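You operate a simulated robot arm through the tools that you are given. There is no shell and no other tool.

Carry out the task below with a simulated two-armed robot. There is one attempt and no reset: what you move stays moved.

Task
Press stop, switch the main isolator off, padlock it and try the start button.
Fine: at the control cabinet, with the red padlock on the hasp; it stays locked.
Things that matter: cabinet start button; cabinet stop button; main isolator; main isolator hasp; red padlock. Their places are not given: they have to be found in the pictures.

Only the result counts: the job must be done as asked and must still hold three seconds after the hand-in. Knocking over, shifting, dropping, spilling or breaking anything else fails it.

Robot
Two 7-joint arms with three-finger grippers on one trunk that stands fixed in place. Base frame: the origin is at the foot of the trunk, x ahead of it, y to its left, z up. Readings come in mm, degrees, newtons and seconds.
The left shoulder is at [70, 165, 1127], the right one opposite. With the tool pointing down near the work surface each hand reaches from about 360 to 860 mm from the base axis, measured 20 degrees to its own side. Payload 3.91 kg a hand.
The TCP of each hand is the grasp point between the finger pads, 30 mm short of the fingertips. In the tool frame z runs along the fingers and y along their closing line. Largest opening 116 mm; the body of the gripper starts 73 mm behind the TCP.
Orientation is told as [roll, pitch, yaw] about the base's x, y, z axes, in that order, counted from this pose: with the fingers straight down and closing along the base's y, the tool's x points along the base's -x, its y along +y and its z along -z.

Tools
- The arms move only by the tool jog_arm. It takes "left_plan", "right_plan" or both (then of equal length, played together; a hand with none holds still); each is a list of rows, each a list of 3 entries, a list of its own where there are three numbers: the turn, a rotation vector about the tool's x, y, z in rad, then the shift along the tool's x, y, z in mm, then the opening, from 0 (shut) to 1 (fully open). In form: [[[ax, ay, az], [tx, ty, tz], hand], ...]. A call has 1 to 20 rows; each row shifts and turns the commanded pose from where the row before left it, along the tool's axes as they then stand. Each row takes 0.2 s and may step no farther than 50 mm and 8.6 degrees from the row before; otherwise, or with a gripper value out of range, the whole call is refused. A pose out of reach is approached as far as the arm can. The call stops where the force on the tool passes 40 N (or 10 N more than at its start, if that is more) or the arm is blocked; 0.2 s more then pass. The fingers move at their own pace (about 153 mm/s each) and stop on an object; they squeeze with about 23 N. The grip force told is the motor's: it shows also when the fingers shut on nothing. Time passes only in rows, and 0.2 s behind the last, so rows that do not move let the fingers close. It gives the time, the measured TCP pose, the force on the tool (base axes), the opening and the grip force at its end, in the units of the frame above (readings bear some noise), with the torque about the TCP (base axes, N m) and any sound that the robot's microphone picked up.
- Cameras (640 x 400 px; columns grow to the right, rows downward): "scene" is now at [140.1, -33.3, 1461.8]; the picture's right is [-0.31, -0.95, 0.00], its down [-0.47, 0.15, -0.87] and it looks along [0.83, -0.27, -0.49] (base axes); focal length 214 px, centre (320, 200). "left" rides on the left gripper at [75, 17, -88] in its tool frame; the picture's right is [-0.22, 0.97, 0.00], its down [-0.70, -0.16, -0.70] and it looks along [-0.68, -0.16, 0.71] (tool axes); focal length 247 px, centre (320, 200). "right" rides on the right gripper at [52, 56, -88] in its tool frame; the picture's right is [-0.73, 0.68, 0.00], its down [-0.49, -0.52, -0.70] and it looks along [-0.48, -0.51, 0.71] (tool axes); focal length 247 px, centre (320, 200).
- get_image(camera): a new picture of that camera. The clock stands still meanwhile.
- raise_lower(by): slides the trunk up (or, below 0, down) by that many mm; the arms and the scene camera ride with it, the base frame stays. It gives what a move gives, with no picture.
- pan_tilt(pan, tilt): turns the head with the scene camera to pan (to the left, within 86 degrees either way) and tilt (down, from -29 to 69), counted from straight ahead of the robot. It gives what a move gives.
- locate(camera, pixels): there is no depth. For up to 12 entries [column, row, z] of the newest picture of that camera ("zoom" is the newest enlarged one), the place [x, y] in the base frame at which the ray of that pixel passes the height z, good to about 2 mm, but the place of the scene camera against the robot may be out by one fixed shift of up to 12 mm in any direction. The clock stands still meanwhile.
- close_up(camera, box): a new picture of the part [left, top, right, bottom] of that camera's present view, enlarged. The clock stands still meanwhile.
- close_job(): hands the job in; it is judged then, once.

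Leave the grippers open and the arms clear of the work at the hand-in unless told otherwise.

The tools are called after "Call:" as name(argument=value, ...) on one line, values as JSON. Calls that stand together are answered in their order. jog_arm: Moves the arms, as the interface text tells. Its arguments: {"type":"object","properties":{"left_plan":{"type":"array","items":{"type":"array"}},"right_plan":{"type":"array","items":{"type":"array"}}},"required":[]} The other tools are called the same way: raise_lower (by) slides the trunk up or down; pan_tilt (pan, tilt) turns the head that bears the scene camera; get_image (camera) takes a picture; locate (camera, pixels) gives the place at which the rays of pixels pass given heights; close_up (camera, box) takes an enlarged picture of a part of a camera's view; close_job () hands the job in.

At the start:

```text
time_s: 0.0
left_eef_pos: [589.6, 55.7, 1404.1]
left_tool_rot: [0.0, -0.1, -0.1]
left_wrist_force: [0.1, 0.1, -0.5]
left_ft_torque: [0.0, 0.01, 0.0]
left_opening: 115.9
left_gripper_force: 0.0
right_eef_pos: [493.4, -443.8, 1366.0]
right_tool_rot: [0.0, 0.0, -0.1]
right_wrist_force: [-0.5, 0.2, -0.5]
right_ft_torque: [0.02, -0.02, 0.01]
right_opening: 115.9
right_gripper_force: 0.0
trunk travel left (down, up): [-664.0, 176.0]
head pan, tilt: [-18.2, 29.6]
```

scene: 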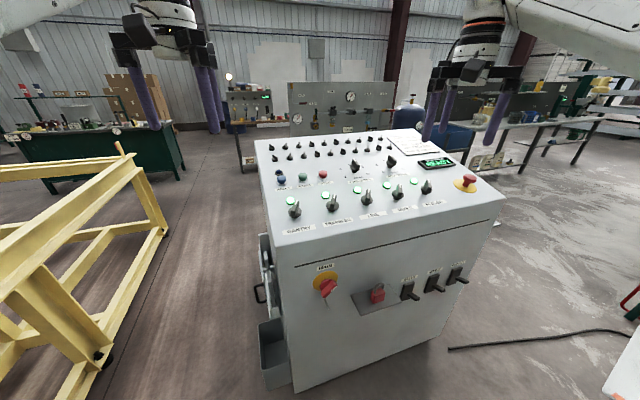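
right: 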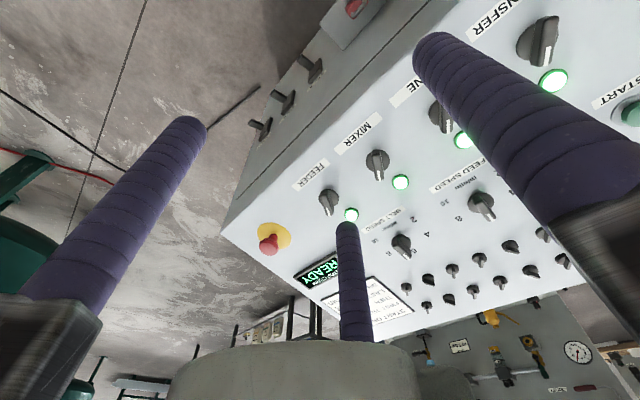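
left: 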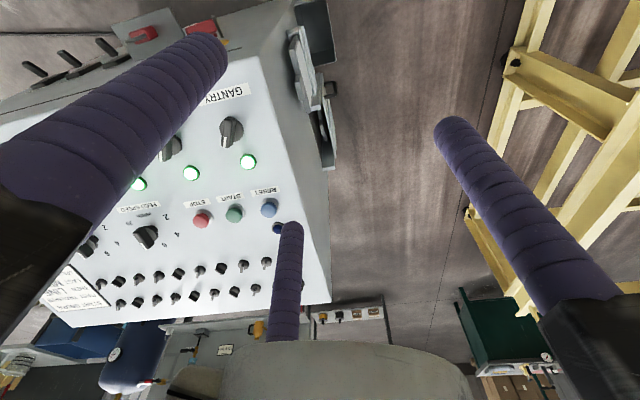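

I see a control cabinet with buttons on its sloping top, a red rotary isolator on its front at about (326,287), and a red padlock near (377,293). I'll take enlarged views of these parts first.

Call:
close_up(camera="scene", box=[290, 250, 480, 340])

Call:
close_up(camera="scene", box=[250, 130, 400, 230])

Call:
close_up(camera="left", box=[100, 60, 320, 260])

```text
3.37 times, centred on (385, 295) of scene
```

zoom: 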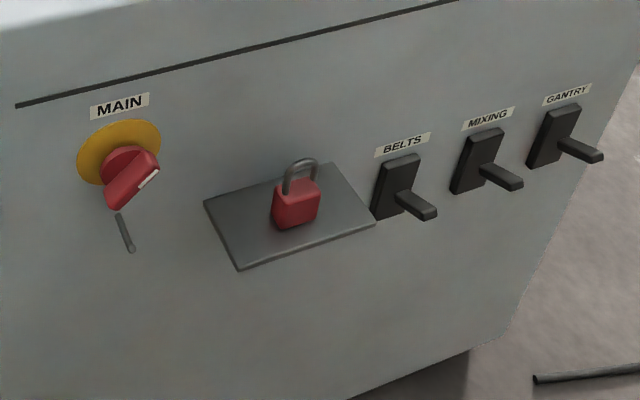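

```text
4.00 times, centred on (325, 180) of scene
```

zoom: 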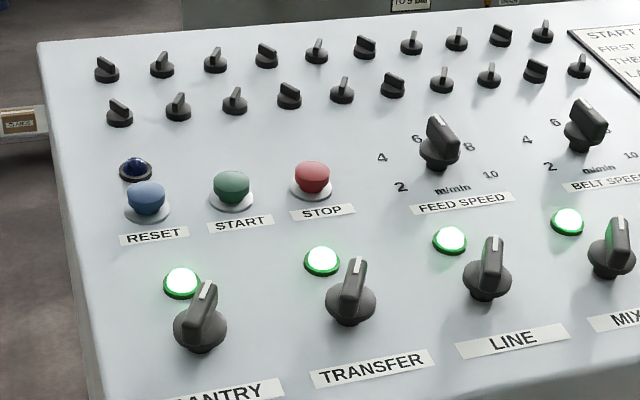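

```text
2.00 times, centred on (210, 160) of left
```

zoom: 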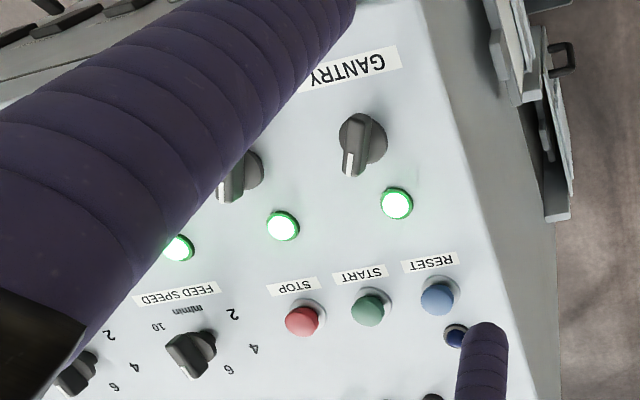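

The stop, start and reset buttons are on the top. The isolator is labelled MAIN and has a rod-like hasp under it, and the padlock stands on a small shelf. To get 3D positions I'll cast rays for the same features from the scene and left cameras.

Call:
locate(camera="scene", pixels=[[323, 174, 900], [323, 174, 1000], [323, 174, 1100], [302.5, 177, 900], [302.5, 177, 1000], [302.5, 177, 1100], [295, 211, 900], [295, 211, 1000], [295, 211, 1100], [378, 293, 700], [378, 293, 800], [378, 293, 900]])

Call:
locate(camera="left", pixels=[[201, 220, 900], [201, 220, 1000], [201, 220, 1100], [235, 214, 900], [235, 214, 1000], [235, 214, 1100], [232, 128, 900], [232, 128, 1000], [232, 128, 1100]])

Call:
get_image(camera="left")

```text
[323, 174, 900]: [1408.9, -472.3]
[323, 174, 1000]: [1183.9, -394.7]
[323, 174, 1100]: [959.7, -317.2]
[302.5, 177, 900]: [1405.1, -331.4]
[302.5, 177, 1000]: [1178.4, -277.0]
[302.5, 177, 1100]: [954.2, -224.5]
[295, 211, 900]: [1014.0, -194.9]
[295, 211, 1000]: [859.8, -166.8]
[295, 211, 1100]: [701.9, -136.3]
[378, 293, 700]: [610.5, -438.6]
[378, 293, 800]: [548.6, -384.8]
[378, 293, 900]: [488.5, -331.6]
```

```text
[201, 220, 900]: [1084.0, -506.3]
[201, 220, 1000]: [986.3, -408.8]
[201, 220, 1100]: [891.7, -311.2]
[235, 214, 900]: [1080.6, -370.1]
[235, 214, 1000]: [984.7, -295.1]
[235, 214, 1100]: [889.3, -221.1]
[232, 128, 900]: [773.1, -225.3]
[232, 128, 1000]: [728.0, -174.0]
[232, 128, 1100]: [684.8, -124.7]
```

```text
taken
```

left: 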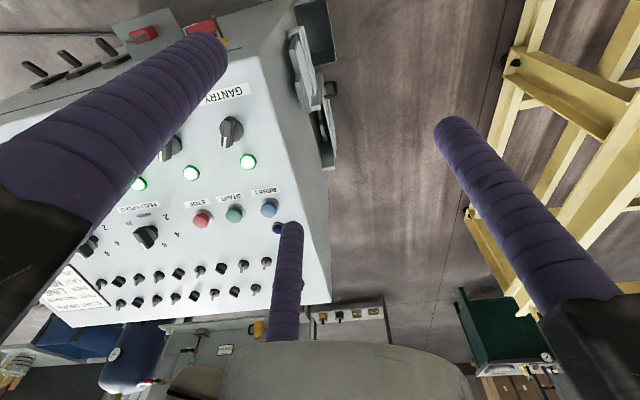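

Triangulating puts the stop button near (842,-262,1152) and start near (841,-184,1150). Next I'll look closely at the padlock and isolator corner in the left and right camera views, and use those to triangulate the front.

Call:
close_up(camera="left", box=[0, 0, 240, 100])

Call:
locate(camera="left", pixels=[[143, 33, 700], [143, 33, 800], [143, 33, 900], [200, 28, 700], [200, 28, 800], [200, 28, 900], [200, 28, 1000]])

Call:
locate(camera="scene", pixels=[[326, 286, 700], [326, 286, 800], [326, 286, 900], [326, 286, 1000], [280, 247, 1000], [280, 247, 1100], [504, 199, 1000], [504, 199, 1100]])

Call:
close_up(camera="scene", box=[300, 255, 400, 325])

```text
2.67 times, centred on (120, 50) of left
```

zoom: 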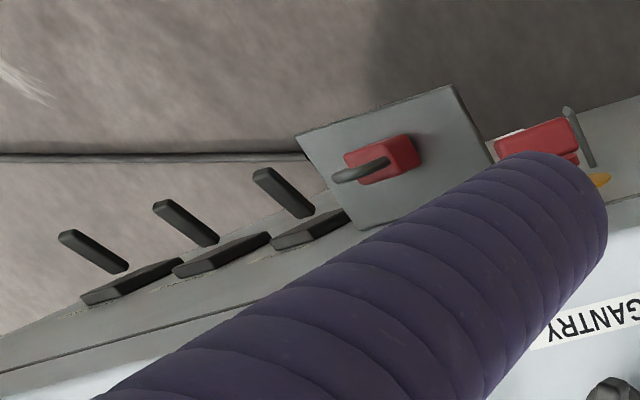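

```text
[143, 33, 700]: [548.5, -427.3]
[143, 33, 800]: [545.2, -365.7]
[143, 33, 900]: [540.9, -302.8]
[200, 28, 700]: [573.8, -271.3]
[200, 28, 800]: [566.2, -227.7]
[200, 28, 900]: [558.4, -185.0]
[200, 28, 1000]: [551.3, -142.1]
```

```text
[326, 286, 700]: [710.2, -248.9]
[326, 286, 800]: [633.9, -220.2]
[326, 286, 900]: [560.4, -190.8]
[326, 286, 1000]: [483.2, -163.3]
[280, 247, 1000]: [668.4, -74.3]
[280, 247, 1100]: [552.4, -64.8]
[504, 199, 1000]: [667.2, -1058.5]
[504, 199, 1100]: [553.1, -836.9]
```

```text
5.71 times, centred on (350, 290) of scene
```

zoom: 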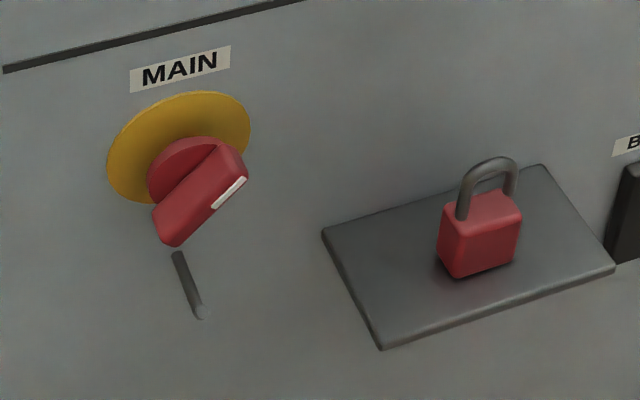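

The isolator handle sits around (558,-187,900) and the padlock around (546,-370,800), both on the front. I'll start with the stop button, using the right hand: close the fingers and tilt them forward by 25°.

Call:
jog_arm(right_plan=[[[0, -0.145, 0], [0, 0, 0], 0], [[0, -0.145, 0], [0, 0, 0], 0], [[0, -0.146, 0], [0, 0, 0], 0], [[0, 0, 0], [0, 0, 0], 0]])

```text
time_s: 1.0
left_eef_pos: [588.2, 54.2, 1404.0]
left_tool_rot: [0.0, 0.0, -0.1]
left_wrist_force: [0.5, -0.1, -0.5]
left_ft_torque: [-0.04, 0.0, -0.01]
left_opening: 115.9
left_gripper_force: 0.1
right_eef_pos: [493.9, -442.4, 1365.8]
right_tool_rot: [0.0, -25.1, -0.1]
right_wrist_force: [0.7, 0.0, -0.4]
right_ft_torque: [-0.01, -0.01, 0.02]
right_opening: 9.4
right_gripper_force: 22.6
trunk travel left (down, up): [-664.0, 176.0]
head pan, tilt: [-18.2, 29.6]
```

The tilt now reads -25.1°, as planned. Next I move the closed right hand to hover about 70 mm above the estimated stop button.

Call:
jog_arm(right_plan=[[[0, 0, 0], [-22.65, 18.2, 23.8], 0], [[0, 0, 0], [-22.65, 18.2, 23.8], 0], [[0, 0, 0], [-22.65, 18.2, 23.8], 0], [[0, 0, 0], [-22.65, 18.2, 23.8], 0], [[0, 0, 0], [-22.65, 18.2, 23.8], 0], [[0, 0, 0], [-22.65, 18.2, 23.8], 0], [[0, 0, 0], [-22.65, 18.2, 23.8], 0], [[0, 0, 0], [-22.65, 18.2, 23.8], 0], [[0, 0, 0], [-22.65, 18.2, 23.8], 0], [[0, 0, 0], [-22.65, 18.2, 23.8], 0], [[0, 0, 0], [0, 0, 0], 0]])

Call:
get_image(camera="right")

Call:
get_image(camera="scene")

Call:
get_image(camera="left")

```text
time_s: 3.4
left_eef_pos: [587.6, 52.6, 1404.5]
left_tool_rot: [0.1, -0.1, -0.1]
left_wrist_force: [-0.1, -0.4, 0.2]
left_ft_torque: [0.03, -0.01, -0.03]
left_opening: 116.0
left_gripper_force: 0.1
right_eef_pos: [798.0, -262.0, 1247.6]
right_tool_rot: [0.1, -25.0, -0.2]
right_wrist_force: [-0.1, 1.0, 0.4]
right_ft_torque: [0.0, -0.02, -0.02]
right_opening: 9.4
right_gripper_force: 22.9
trunk travel left (down, up): [-664.0, 176.0]
head pan, tilt: [-18.2, 29.6]
```

```text
taken
```

right: 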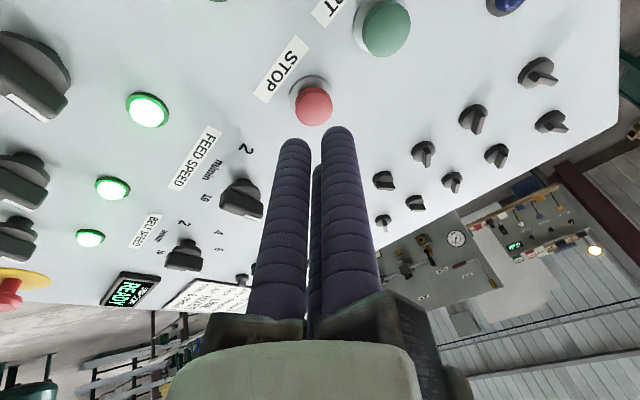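

```text
taken
```

scene: 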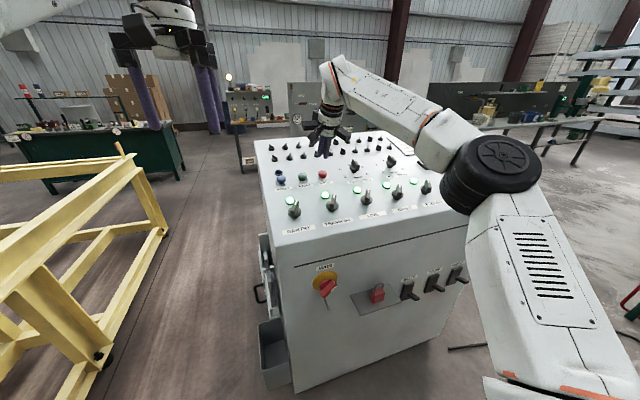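

```text
taken
```

left: 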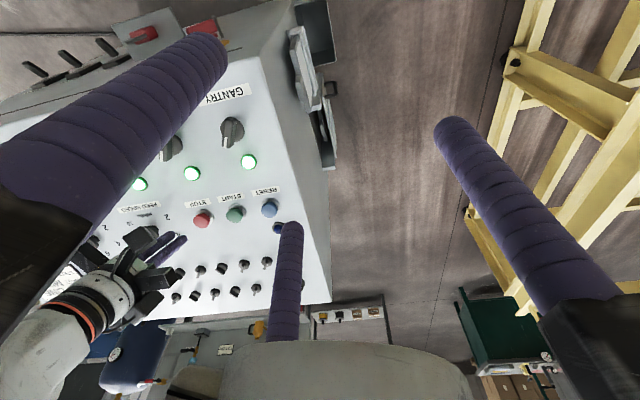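

The hand hovers over the panel and the stop button shows at (313,105) in the right picture. I'll locate it again from this camera for a better fix.

Call:
locate(camera="right", pixels=[[314, 106, 1130], [314, 106, 1140], [314, 106, 1150], [314, 106, 1160], [386, 30, 1130], [386, 30, 1140], [386, 30, 1150], [386, 30, 1160], [310, 85, 1130], [310, 85, 1140]])

Call:
locate(camera="left", pixels=[[201, 220, 1130], [201, 220, 1140], [201, 220, 1150], [201, 220, 1160], [235, 214, 1130], [235, 214, 1140], [235, 214, 1150], [235, 214, 1160]])

Call:
close_up(camera="right", box=[240, 0, 440, 180])

Call:
close_up(camera="left", box=[140, 170, 300, 280])

```text
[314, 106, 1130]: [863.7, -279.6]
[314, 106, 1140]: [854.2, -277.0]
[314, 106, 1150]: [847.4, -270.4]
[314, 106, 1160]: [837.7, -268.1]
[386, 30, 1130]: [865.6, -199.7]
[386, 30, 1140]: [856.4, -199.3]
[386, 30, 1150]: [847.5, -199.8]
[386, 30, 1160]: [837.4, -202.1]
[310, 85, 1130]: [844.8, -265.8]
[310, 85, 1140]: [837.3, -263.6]
```

```text
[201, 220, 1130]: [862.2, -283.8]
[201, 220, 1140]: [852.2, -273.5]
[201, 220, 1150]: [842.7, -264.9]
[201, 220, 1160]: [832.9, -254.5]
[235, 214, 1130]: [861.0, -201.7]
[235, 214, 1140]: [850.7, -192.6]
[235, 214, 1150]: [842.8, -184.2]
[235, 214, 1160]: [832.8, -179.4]
```

```text
2.22 times, centred on (340, 90) of right
```

zoom: 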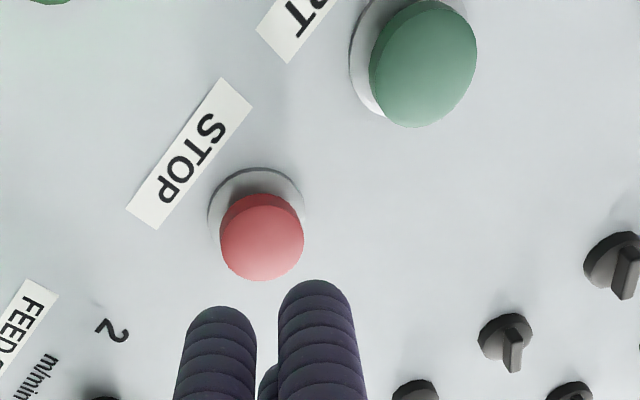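

```text
3.64 times, centred on (220, 225) of left
```

zoom: 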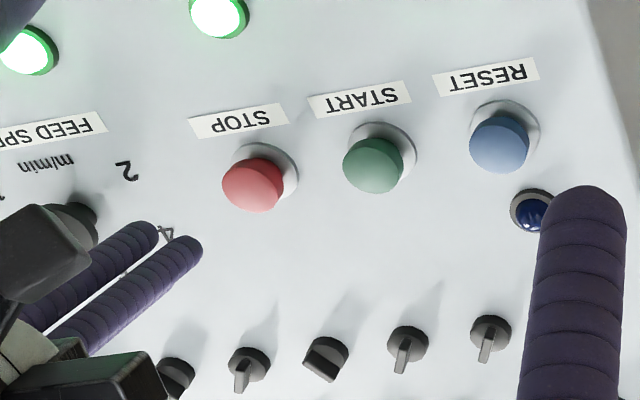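

Both hand cameras agree: stop at about (860,-279,1134) and start at about (861,-200,1132). I'll move sideways and down to roughly 35 mm above the stop cap, then check the alignment.

Call:
jog_arm(right_plan=[[[0, 0, 0], [-4.2, -8.5, 20], 0], [[0, 0, 0], [-4.2, -8.5, 20], 0], [[0, 0, 0], [0, 0, 20], 0], [[0, 0, 0], [0, 0, 0], 0]])

Call:
close_up(camera="right", box=[240, 0, 440, 180])

Call:
close_up(camera="left", box=[140, 170, 300, 280])

Call:
close_up(camera="scene", box=[260, 120, 400, 210])

```text
time_s: 4.4
left_eef_pos: [589.2, 54.0, 1404.4]
left_tool_rot: [0.1, 0.0, -0.1]
left_wrist_force: [-0.8, 0.5, 0.5]
left_ft_torque: [0.01, 0.03, 0.01]
left_opening: 115.8
left_gripper_force: 0.1
right_eef_pos: [831.6, -276.3, 1195.3]
right_tool_rot: [0.0, -25.0, -0.2]
right_wrist_force: [0.4, -0.1, -0.3]
right_ft_torque: [0.02, -0.02, 0.0]
right_opening: 9.4
right_gripper_force: 23.2
trunk travel left (down, up): [-664.0, 176.0]
head pan, tilt: [-18.2, 29.6]
```

```text
2.22 times, centred on (340, 90) of right
```

zoom: 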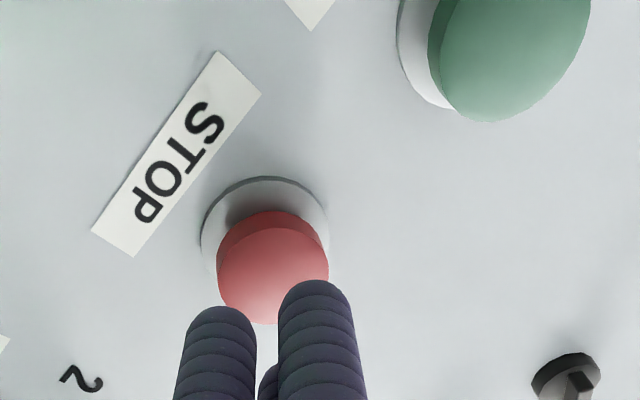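

```text
3.64 times, centred on (220, 225) of left
```

zoom: 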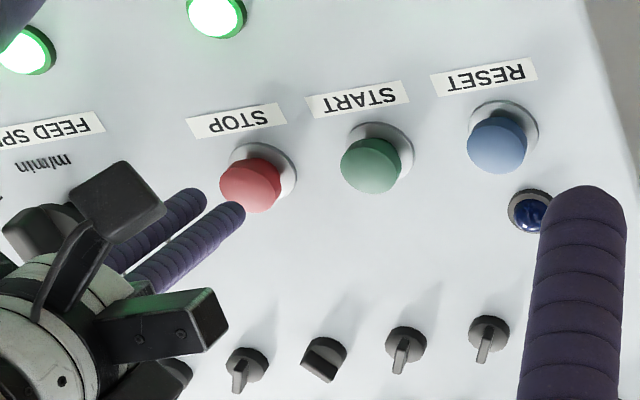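

```text
4.44 times, centred on (330, 165) of scene
```

zoom: 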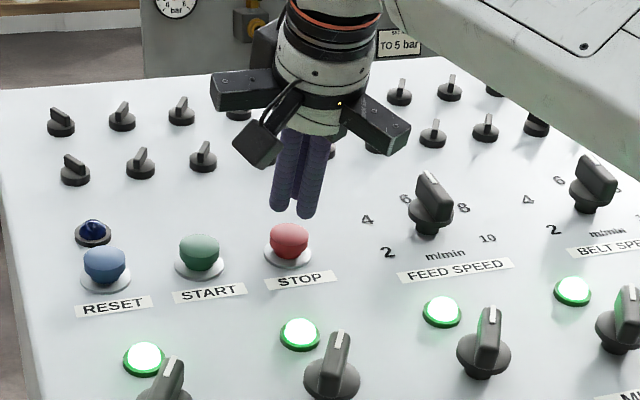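

The cap lies right on the tool axis, about 38 mm beyond the fingertips. I'll approach 26 mm and read the force.

Call:
jog_arm(right_plan=[[[0, 0, 0], [0, 0, 13], 0], [[0, 0, 0], [0, 0, 13], 0], [[0, 0, 0], [0, 0, 0], 0]])

Call:
close_up(camera="right", box=[240, 0, 440, 180])

Call:
close_up(camera="scene", box=[260, 120, 400, 210])

```text
time_s: 5.2
left_eef_pos: [588.7, 54.7, 1403.7]
left_tool_rot: [0.0, 0.0, -0.1]
left_wrist_force: [0.4, 0.8, -0.1]
left_ft_torque: [-0.01, -0.04, 0.04]
left_opening: 115.8
left_gripper_force: 0.0
right_eef_pos: [842.9, -277.3, 1173.0]
right_tool_rot: [-0.1, -25.0, -0.2]
right_wrist_force: [1.2, -0.3, -0.3]
right_ft_torque: [-0.04, 0.0, -0.03]
right_opening: 9.4
right_gripper_force: 23.1
trunk travel left (down, up): [-664.0, 176.0]
head pan, tilt: [-18.2, 29.6]
```

```text
2.22 times, centred on (340, 90) of right
```

zoom: 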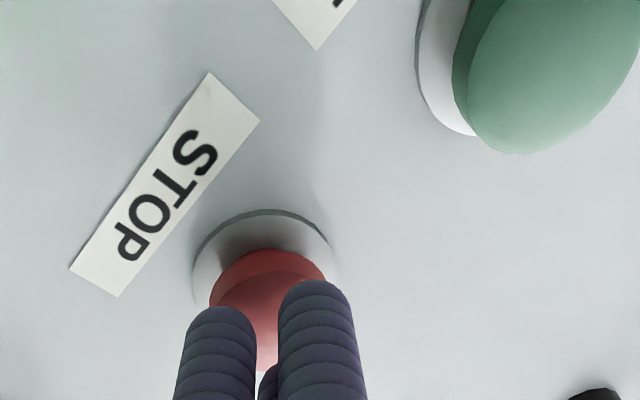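

```text
4.44 times, centred on (330, 165) of scene
```

zoom: 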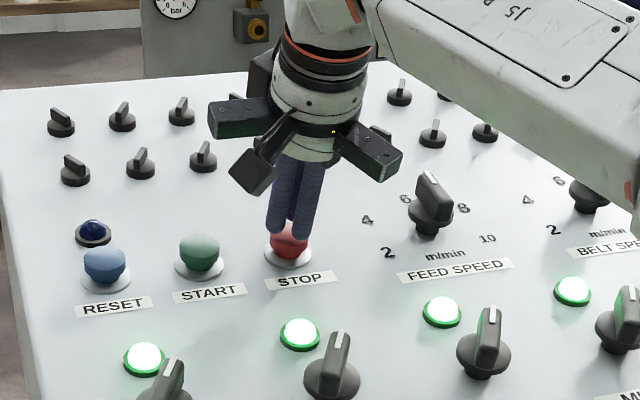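

The fingertips are just above the stop cap. I'll press along the tool axis in 2 mm steps and watch the force, the sounds and the green lamps.

Call:
jog_arm(right_plan=[[[0, 0, 0], [0, 0, 2.5], 0], [[0, 0, 0], [0, 0, 2.5], 0], [[0, 0, 0], [0, 0, 2.5], 0], [[0, 0, 0], [0, 0, 2.5], 0], [[0, 0, 0], [0, 0, 2.5], 0], [[0, 0, 0], [0, 0, 2.5], 0]])

Call:
close_up(camera="scene", box=[260, 120, 400, 210])

```text
time_s: 6.6
left_eef_pos: [587.2, 54.0, 1405.2]
left_tool_rot: [0.1, -0.3, 0.0]
left_wrist_force: [-0.8, -0.2, -0.2]
left_ft_torque: [-0.01, -0.02, 0.0]
left_opening: 116.2
left_gripper_force: 0.0
right_eef_pos: [845.2, -277.1, 1161.7]
right_tool_rot: [0.0, -25.3, -0.1]
right_wrist_force: [-3.2, -1.1, 12.8]
right_ft_torque: [-0.12, 0.1, 0.01]
right_opening: 9.4
right_gripper_force: 22.8
trunk travel left (down, up): [-664.0, 176.0]
head pan, tilt: [-18.2, 29.6]
heard: click
```

```text
4.44 times, centred on (330, 165) of scene
```

zoom: 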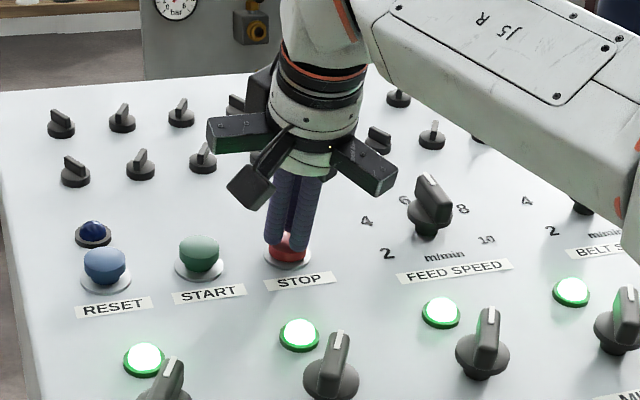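

A click sounded at about 13 N. I back off along the tool axis, then check the button, the lamps and the display.

Call:
jog_arm(right_plan=[[[0, 0, 0], [0, 0, -15], 0], [[0, 0, 0], [0, 0, -40], 0], [[0, 0, 0], [0, 0, -45], 0], [[0, 0, 0], [0, 0, 0], 0]])

Call:
close_up(camera="scene", box=[260, 120, 400, 210])

Call:
close_up(camera="scene", box=[380, 120, 500, 210])

Call:
get_image(camera="right")

```text
time_s: 7.6
left_eef_pos: [590.4, 53.4, 1403.8]
left_tool_rot: [0.0, 0.0, -0.1]
left_wrist_force: [1.1, -0.3, -0.1]
left_ft_torque: [0.02, -0.02, 0.02]
left_opening: 115.9
left_gripper_force: 0.0
right_eef_pos: [807.4, -279.4, 1246.2]
right_tool_rot: [0.0, -24.9, -0.1]
right_wrist_force: [0.7, 0.0, -0.4]
right_ft_torque: [0.0, 0.03, -0.03]
right_opening: 9.5
right_gripper_force: 23.1
trunk travel left (down, up): [-664.0, 176.0]
head pan, tilt: [-18.2, 29.6]
```

```text
4.44 times, centred on (330, 165) of scene
```

zoom: 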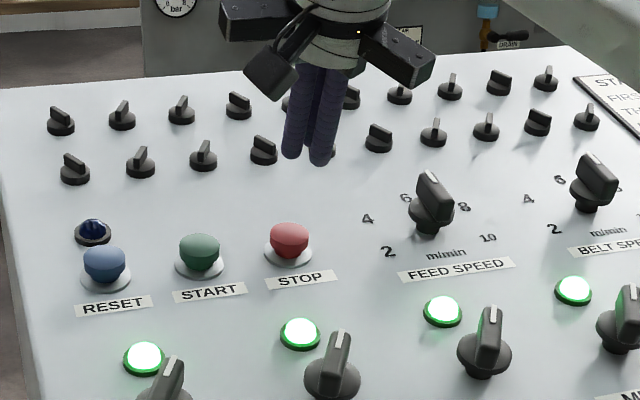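

```text
4.44 times, centred on (440, 165) of scene
```

zoom: 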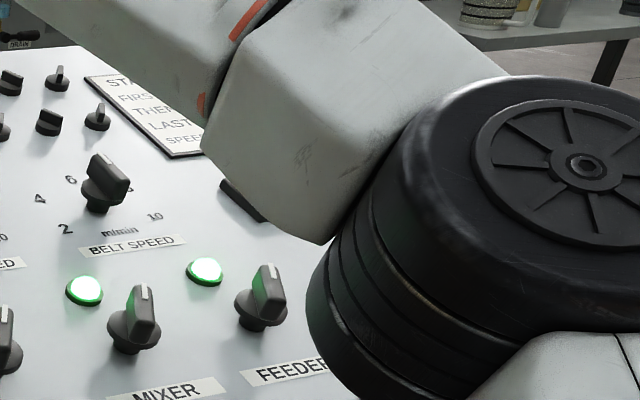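

```text
taken
```

right: 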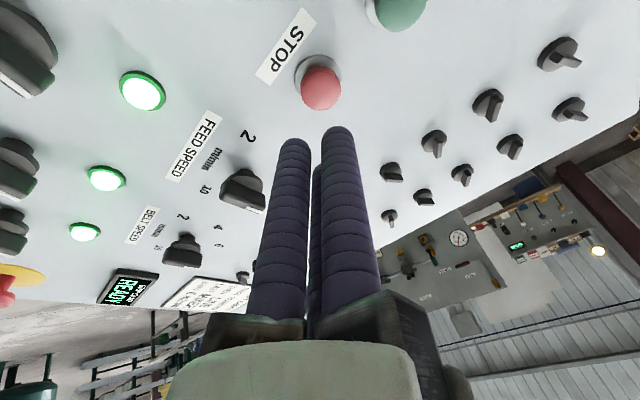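

Stop has sprung back. I'll read the display at (122,288) in the right picture.

Call:
close_up(camera="right", box=[80, 250, 180, 320])

```text
5.71 times, centred on (130, 285) of right
```

zoom: 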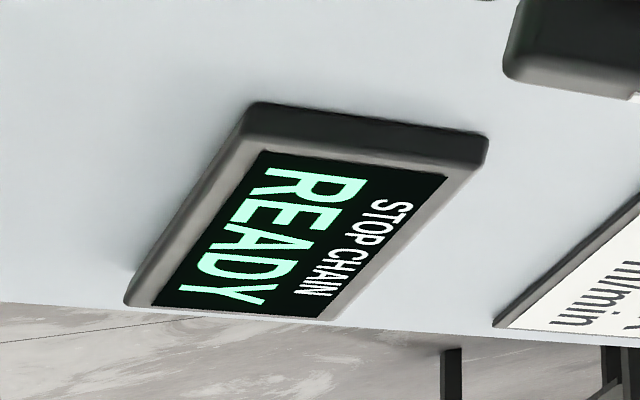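

The display reads "STOP CHAIN READY" and the stop press gave its click. Now I'll retract both hands from the cabinet, and tilt the left one 45° so that its camera looks straight ahead.

Call:
jog_arm(right_plan=[[[0, 0, 0], [30.8, -10.1, -24], 0], [[0, 0, 0], [30.8, -10.1, -24], 0], [[0, 0, 0], [30.8, -10.1, -24], 0], [[0, 0, 0], [30.8, -10.1, -24], 0], [[0, 0, 0], [30.8, -10.1, -24], 0], [[0, 0, 0], [30.8, -10.1, -24], 0], [[0, 0, 0], [30.8, -10.1, -24], 0], [[0, 0, 0], [30.8, -10.1, -24], 0], [[0, 0, 0], [30.8, -10.1, -24], 0], [[0, 0, 0], [30.8, -10.1, -24], 0], [[0, 0, 0], [30.8, -10.1, -24], 0], [[0, 0, 0], [30.8, -10.1, -24], 0], [[0, 0, 0], [0, 0, 0], 0]], left_plan=[[[0, 0, 0], [31.7, 16.7, 0], 1], [[0, 0, 0], [31.7, 16.7, 0], 1], [[0, 0, 0], [31.7, 16.7, 0], 1], [[0, 0, 0], [31.7, 16.7, 0], 1], [[0, 0, 0], [31.7, 16.7, 0], 1], [[0, 0, 0], [31.7, 16.7, 0], 1], [[0, -0.131, 0], [0, 0, 0], 1], [[0, -0.131, 0], [0, 0, 0], 1], [[0, -0.131, 0], [0, 0, 0], 1], [[0, -0.131, 0], [0, 0, 0], 1], [[0, -0.131, 0], [0, 0, 0], 1], [[0, -0.131, 0], [0, 0, 0], 1], [[0, 0, 0], [0, 0, 0], 1]])

Call:
get_image(camera="scene")

Call:
get_image(camera="left")

Call:
get_image(camera="right")

```text
time_s: 10.4
left_eef_pos: [400.4, 155.0, 1403.5]
left_tool_rot: [0.0, -45.1, 0.0]
left_wrist_force: [0.2, 0.2, 0.2]
left_ft_torque: [0.0, -0.02, 0.01]
left_opening: 116.2
left_gripper_force: 0.1
right_eef_pos: [364.1, -389.0, 1347.2]
right_tool_rot: [0.0, -25.0, -0.1]
right_wrist_force: [0.4, -0.3, 0.2]
right_ft_torque: [0.04, 0.04, 0.0]
right_opening: 9.2
right_gripper_force: 22.7
right hand out of reach, approached as far as the arm can: row 12
trunk travel left (down, up): [-664.0, 176.0]
head pan, tilt: [-18.2, 29.6]
```

```text
taken
```

scene: 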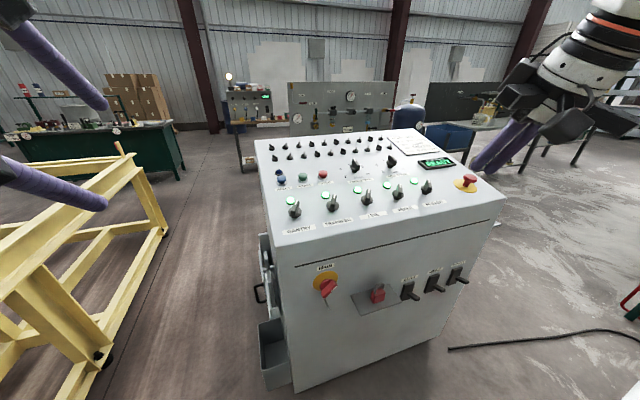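

```text
taken
```

left: 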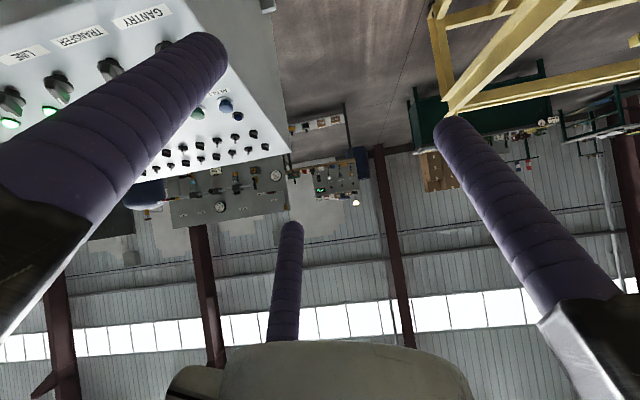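

```text
taken
```

right: 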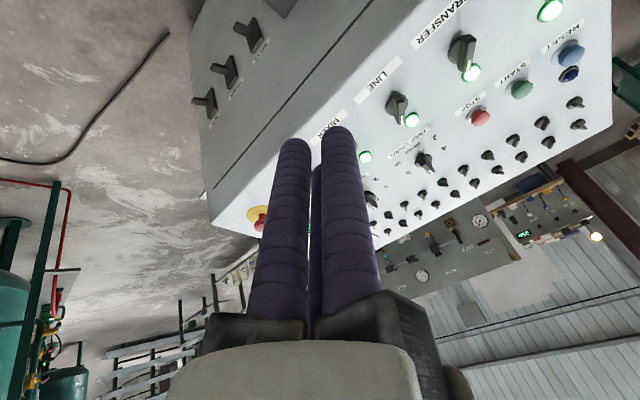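

The right hand hit its near limit on the last row, which does no harm. In the pictures the hands seem to carry three purple fingers instead of two. I'll take a closer look at the hands before relying on grip geometry.

Call:
close_up(camera="scene", box=[450, 0, 640, 180])

Call:
close_up(camera="scene", box=[0, 0, 160, 220])

Call:
close_up(camera="right", box=[160, 100, 480, 400])

```text
2.22 times, centred on (545, 90) of scene
```

zoom: 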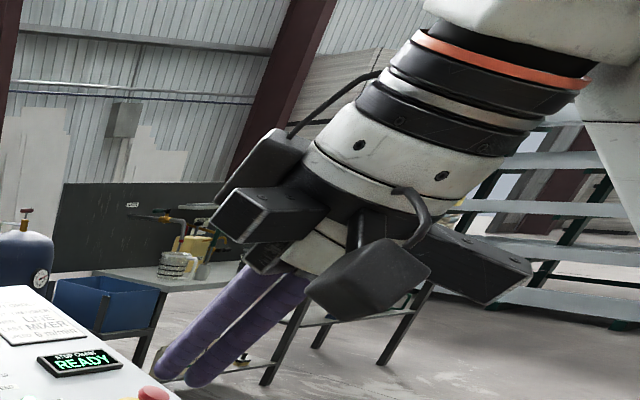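

```text
1.82 times, centred on (80, 110) of scene
```

zoom: 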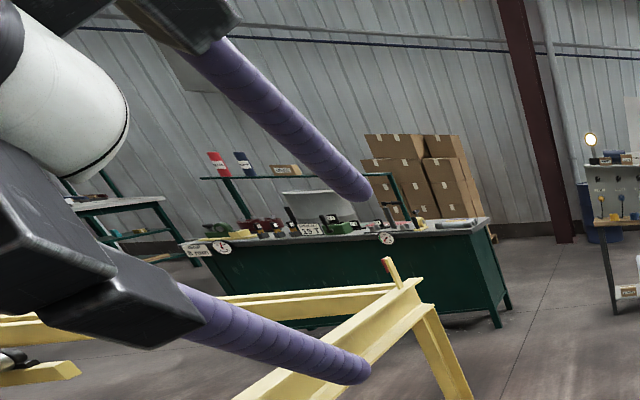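

```text
1.33 times, centred on (320, 250) of right
```

zoom: 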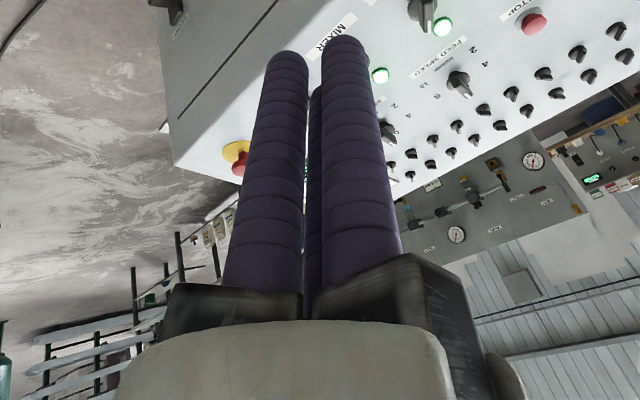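

The hands do look three-fingered, so I'll keep my grasps robust to that. Before lowering the trunk I'll check where the yellow frame on the left stands, so that the left arm doesn't hit it.

Call:
locate(camera="scene", pixels=[[5, 250, 600], [5, 250, 900], [130, 160, 900], [130, 160, 600], [165, 225, 600], [165, 225, 300], [60, 340, 600], [60, 340, 300], [60, 340, 0], [290, 390, 0], [440, 345, 0]])

Call:
pan_tilt(pan=20, tilt=45)

Call:
get_image(camera="scene")

```text
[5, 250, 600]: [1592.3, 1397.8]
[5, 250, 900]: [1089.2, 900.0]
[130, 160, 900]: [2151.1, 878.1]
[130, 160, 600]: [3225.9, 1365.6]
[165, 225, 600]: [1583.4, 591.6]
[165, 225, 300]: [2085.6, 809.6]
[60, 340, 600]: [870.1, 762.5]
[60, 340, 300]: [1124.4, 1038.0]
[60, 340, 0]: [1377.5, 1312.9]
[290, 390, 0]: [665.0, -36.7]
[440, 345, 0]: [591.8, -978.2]
```

```text
time_s: 11.4
left_eef_pos: [399.3, 154.7, 1403.4]
left_tool_rot: [0.0, -45.0, -0.1]
left_wrist_force: [0.6, -0.1, -0.7]
left_ft_torque: [0.01, -0.01, 0.01]
left_opening: 116.3
left_gripper_force: 0.1
right_eef_pos: [363.8, -388.9, 1348.2]
right_tool_rot: [0.1, -24.9, -0.1]
right_wrist_force: [-0.6, 0.7, -0.6]
right_ft_torque: [0.0, 0.04, -0.01]
right_opening: 9.2
right_gripper_force: 23.0
trunk travel left (down, up): [-664.0, 176.0]
head pan, tilt: [20.0, 45.0]
```

```text
taken
```

scene: 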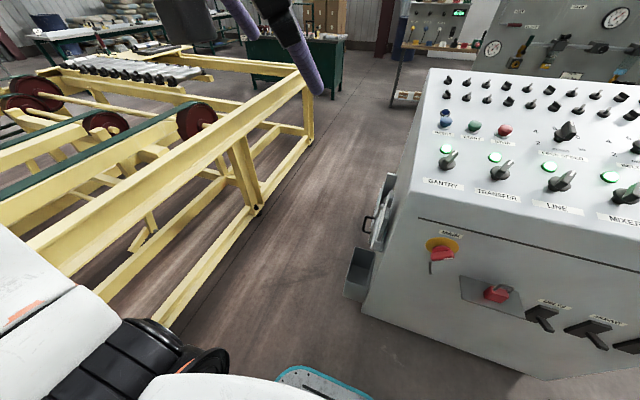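

The yellow frame stands well to the left and low down. I'll check how near its closest beam is.

Call:
locate(camera="scene", pixels=[[165, 325, 0], [258, 212, 0], [310, 142, 0], [30, 250, 700], [240, 130, 700], [305, 75, 700], [365, 290, 300], [365, 290, 0], [345, 290, 300]])

```text
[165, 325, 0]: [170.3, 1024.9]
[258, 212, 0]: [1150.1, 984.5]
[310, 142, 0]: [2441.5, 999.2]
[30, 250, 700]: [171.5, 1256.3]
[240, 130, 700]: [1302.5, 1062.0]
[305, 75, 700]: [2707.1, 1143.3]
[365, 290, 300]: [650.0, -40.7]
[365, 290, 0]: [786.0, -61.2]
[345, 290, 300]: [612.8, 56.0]
```

The frame's edge is near y≈1000, so there's plenty of clearance. I lower the trunk by 300 mm, with the hands at x≤420 and well in front of the cabinet face.

Call:
raise_lower(by=-300)

Call:
pan_tilt(pan=-25, tilt=35)

Call:
get_image(camera="scene")

Call:
get_image(camera="left")

Call:
get_image(camera="right")

```text
time_s: 14.4
left_eef_pos: [398.8, 154.4, 1104.8]
left_tool_rot: [0.0, -45.1, -0.1]
left_wrist_force: [0.1, -0.8, 1.6]
left_ft_torque: [-0.03, 0.0, 0.0]
left_opening: 116.0
left_gripper_force: 0.1
right_eef_pos: [363.4, -389.6, 1048.7]
right_tool_rot: [0.1, -25.1, -0.2]
right_wrist_force: [-1.1, -0.2, 1.1]
right_ft_torque: [-0.03, 0.0, 0.01]
right_opening: 9.1
right_gripper_force: 23.7
trunk travel left (down, up): [-364.0, 476.0]
head pan, tilt: [20.0, 45.0]
```

```text
time_s: 15.6
left_eef_pos: [399.1, 154.9, 1103.8]
left_tool_rot: [0.0, -45.1, -0.2]
left_wrist_force: [0.2, -0.2, 0.1]
left_ft_torque: [0.01, -0.04, 0.02]
left_opening: 115.9
left_gripper_force: 0.2
right_eef_pos: [364.0, -389.2, 1048.2]
right_tool_rot: [0.1, -24.9, -0.2]
right_wrist_force: [0.7, -0.2, -1.1]
right_ft_torque: [0.03, -0.02, -0.04]
right_opening: 9.7
right_gripper_force: 23.2
trunk travel left (down, up): [-364.0, 476.0]
head pan, tilt: [-25.0, 35.0]
```

```text
taken
```

scene: 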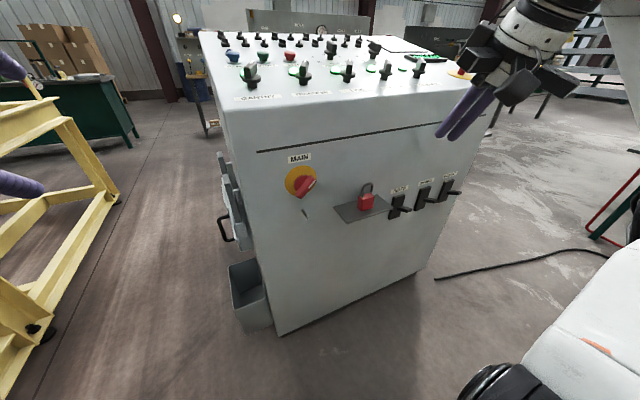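

```text
taken
```

left: 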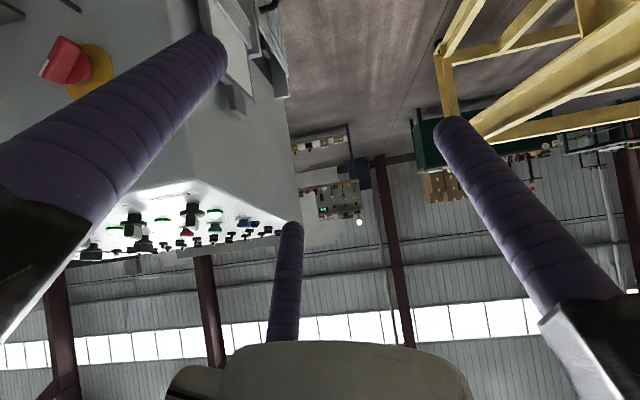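

```text
taken
```

right: 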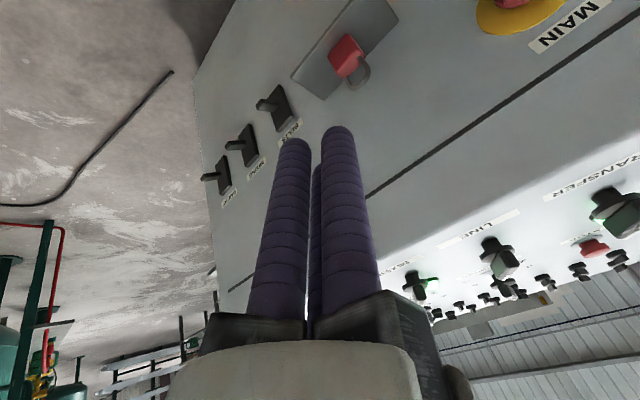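

The front face is now well in view. I'll enlarge the isolator and padlock in all three cameras.

Call:
close_up(camera="scene", box=[270, 140, 400, 230])

Call:
close_up(camera="scene", box=[275, 145, 345, 225])

Call:
close_up(camera="scene", box=[330, 175, 400, 225])

Call:
close_up(camera="right", box=[270, 0, 450, 110])

Call:
close_up(camera="left", box=[0, 0, 200, 130])

```text
4.44 times, centred on (335, 185) of scene
```

zoom: 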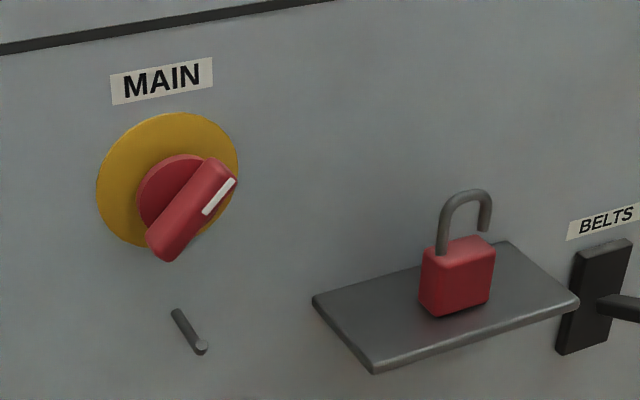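

```text
5.00 times, centred on (310, 185) of scene
```

zoom: 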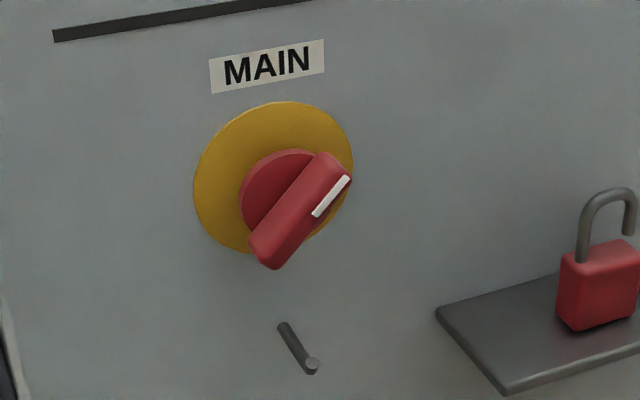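

```text
8.00 times, centred on (365, 200) of scene
```

zoom: 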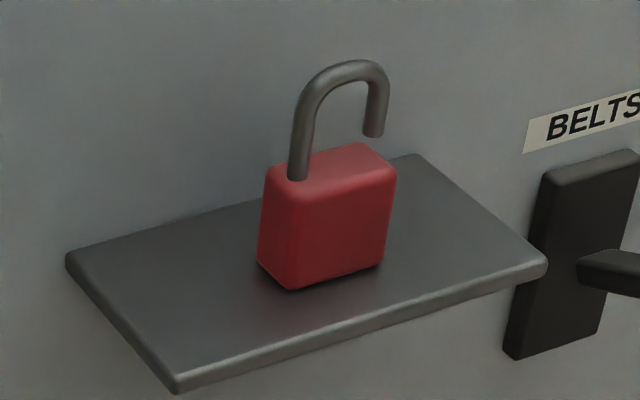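

```text
3.56 times, centred on (360, 55) of right
```

zoom: 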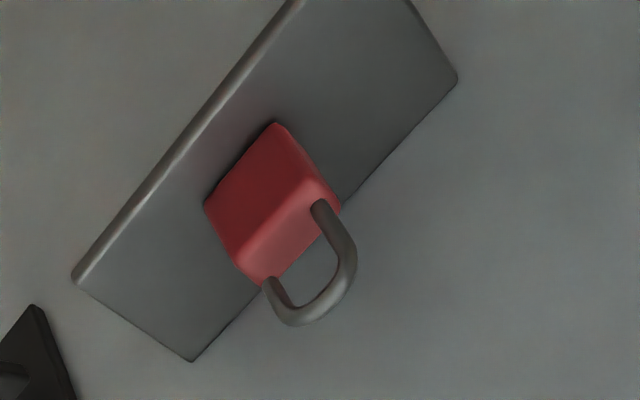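

```text
3.08 times, centred on (100, 65) of left
```

zoom: 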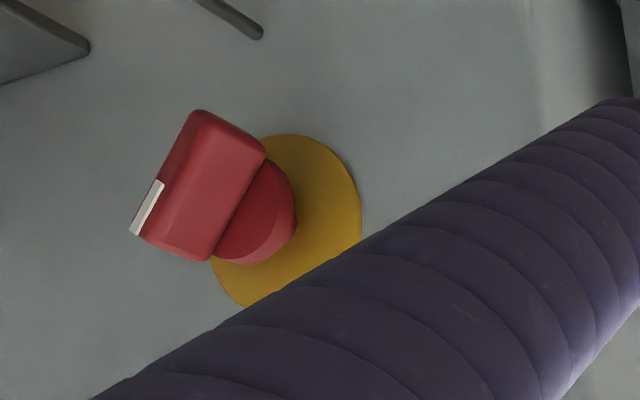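

The padlock is open: its shackle is raised, with the free leg on the right (-y) side. The hasp is a peg with a small head under the isolator. The handle's white mark points up-right. I'll bring the left hand around for a straight view of the front, and move the right hand aside.

Call:
jog_arm(left_plan=[[[0, 0, 0], [14.4, -35.5, 14.4], 1], [[0, 0, 0], [14.4, -35.5, 14.4], 1], [[0, 0, 0], [14.4, -35.5, 14.4], 1], [[0, 0, 0], [14.4, -35.5, 14.4], 1], [[0, 0, 0], [14.4, -35.5, 14.4], 1], [[0, 0, 0], [14.4, -35.5, 14.4], 1], [[0, 0, 0], [14.4, -35.5, 14.4], 1], [[0, 0, 0], [14.4, -35.5, 14.4], 1], [[0, 0, 0], [0, 0, 0], 1]], right_plan=[[[0, 0, 0], [-1.8, -16, 0.85], 0], [[0, 0, 0], [-1.8, -16, 0.85], 0], [[0, 0, 0], [-1.8, -16, 0.85], 0], [[0, 0, 0], [-1.8, -16, 0.85], 0], [[0, 0, 0], [-1.8, -16, 0.85], 0], [[0, 0, 0], [-1.8, -16, 0.85], 0], [[0, 0, 0], [-1.8, -16, 0.85], 0], [[0, 0, 0], [-1.8, -16, 0.85], 0], [[0, 0, 0], [0, 0, 0], 0]])

Call:
get_image(camera="left")

Call:
get_image(camera="scene")

Call:
get_image(camera="right")

```text
time_s: 17.6
left_eef_pos: [401.4, -125.7, 942.4]
left_tool_rot: [-0.3, -44.7, 0.7]
left_wrist_force: [-0.1, -0.4, -0.3]
left_ft_torque: [-0.02, 0.01, -0.02]
left_opening: 115.9
left_gripper_force: 0.1
right_eef_pos: [412.9, -501.8, 1039.0]
right_tool_rot: [0.1, -25.2, 0.0]
right_wrist_force: [-0.8, 0.3, -0.3]
right_ft_torque: [-0.03, 0.03, 0.01]
right_opening: 9.1
right_gripper_force: 23.3
right hand out of reach, approached as far as the arm can: row 1, 2, 3, 4, 5, 6, 7, 8
trunk travel left (down, up): [-364.0, 476.0]
head pan, tilt: [-25.0, 35.0]
```

```text
taken
```

left: 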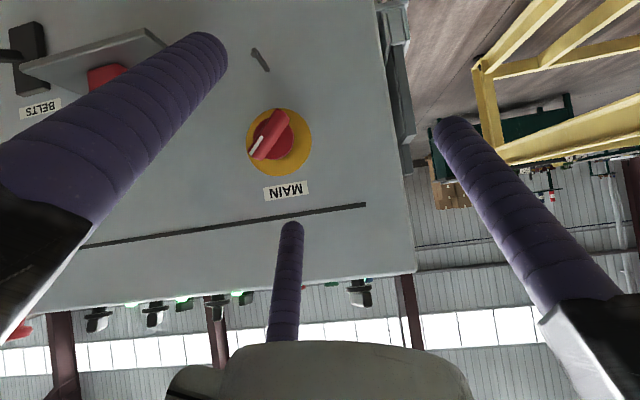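

```text
taken
```

scene: 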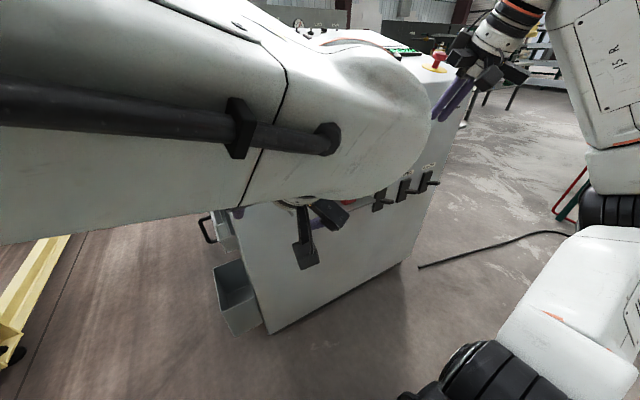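

```text
taken
```

right: 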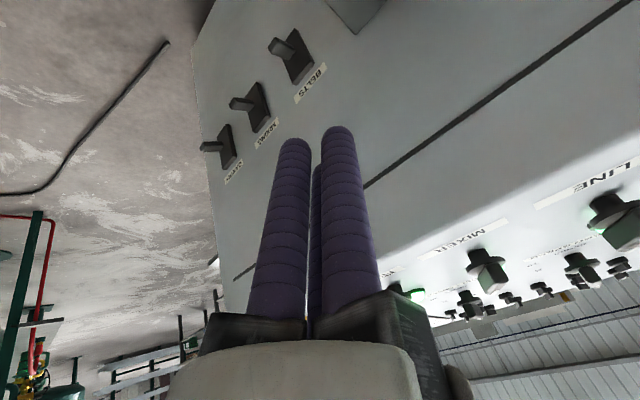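

The left camera now sees the isolator at (280,138), upside down in the picture, with the hasp peg at (260,60). I'll enlarge that area.

Call:
close_up(camera="left", box=[220, 30, 340, 210])

Call:
close_up(camera="left", box=[0, 0, 300, 190])

Call:
locate(camera="left", pixels=[[280, 138, 880], [280, 138, 890], [280, 138, 900], [280, 138, 910], [262, 65, 830], [262, 65, 810], [252, 48, 830], [252, 48, 810], [262, 150, 900], [285, 118, 900]])

```text
2.22 times, centred on (280, 120) of left
```

zoom: 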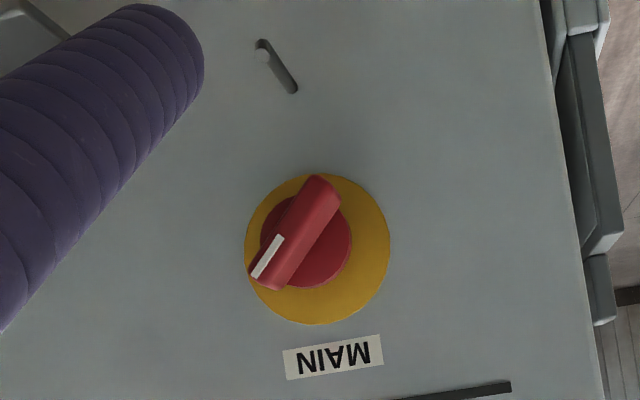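

```text
2.11 times, centred on (150, 95) of left
```

zoom: 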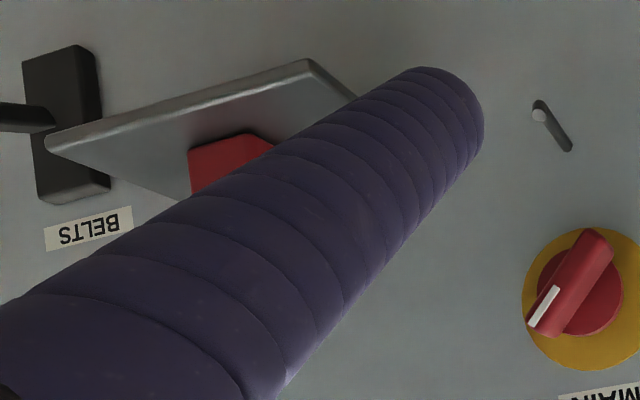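

```text
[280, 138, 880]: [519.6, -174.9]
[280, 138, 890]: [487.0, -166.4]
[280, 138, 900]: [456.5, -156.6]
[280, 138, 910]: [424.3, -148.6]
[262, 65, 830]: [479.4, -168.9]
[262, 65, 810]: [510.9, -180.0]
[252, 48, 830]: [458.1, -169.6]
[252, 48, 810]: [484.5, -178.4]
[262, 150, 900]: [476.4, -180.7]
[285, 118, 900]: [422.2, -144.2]
```

I need a second viewpoint for accurate triangulation. I'll shift the left hand 130 mm to the right and 40 mm down, staying at x≈400, well clear of the face.

Call:
jog_arm(left_plan=[[[0, 0, 0], [7.1, -32.5, 7.1], 1], [[0, 0, 0], [7.1, -32.5, 7.1], 1], [[0, 0, 0], [7.1, -32.5, 7.1], 1], [[0, 0, 0], [7.1, -32.5, 7.1], 1], [[0, 0, 0], [0, 0, 0], 1]])

Call:
get_image(camera="left")

Call:
close_up(camera="left", box=[200, 0, 440, 150])

```text
time_s: 18.8
left_eef_pos: [400.2, -259.0, 906.5]
left_tool_rot: [-0.7, -45.0, 0.4]
left_wrist_force: [0.4, -0.4, 0.0]
left_ft_torque: [-0.02, 0.01, 0.02]
left_opening: 116.3
left_gripper_force: 0.0
right_eef_pos: [413.1, -500.8, 1038.6]
right_tool_rot: [0.2, -25.1, 0.0]
right_wrist_force: [0.0, 0.1, -0.1]
right_ft_torque: [0.0, 0.0, -0.02]
right_opening: 9.5
right_gripper_force: 23.4
trunk travel left (down, up): [-364.0, 476.0]
head pan, tilt: [-25.0, 35.0]
```

```text
taken
```

left: 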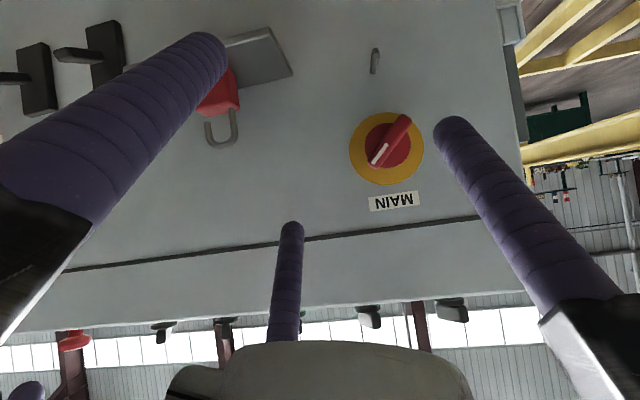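

```text
2.67 times, centred on (320, 75) of left
```

zoom: 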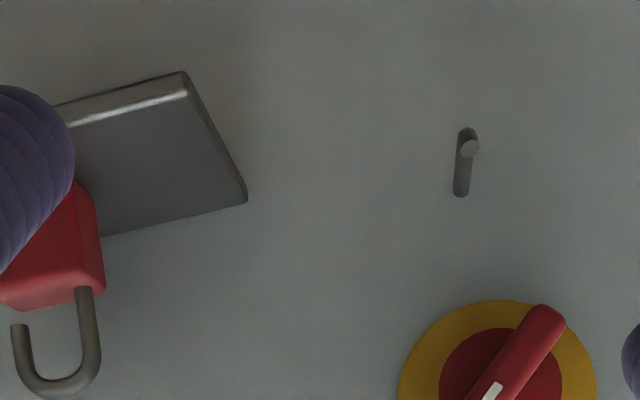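

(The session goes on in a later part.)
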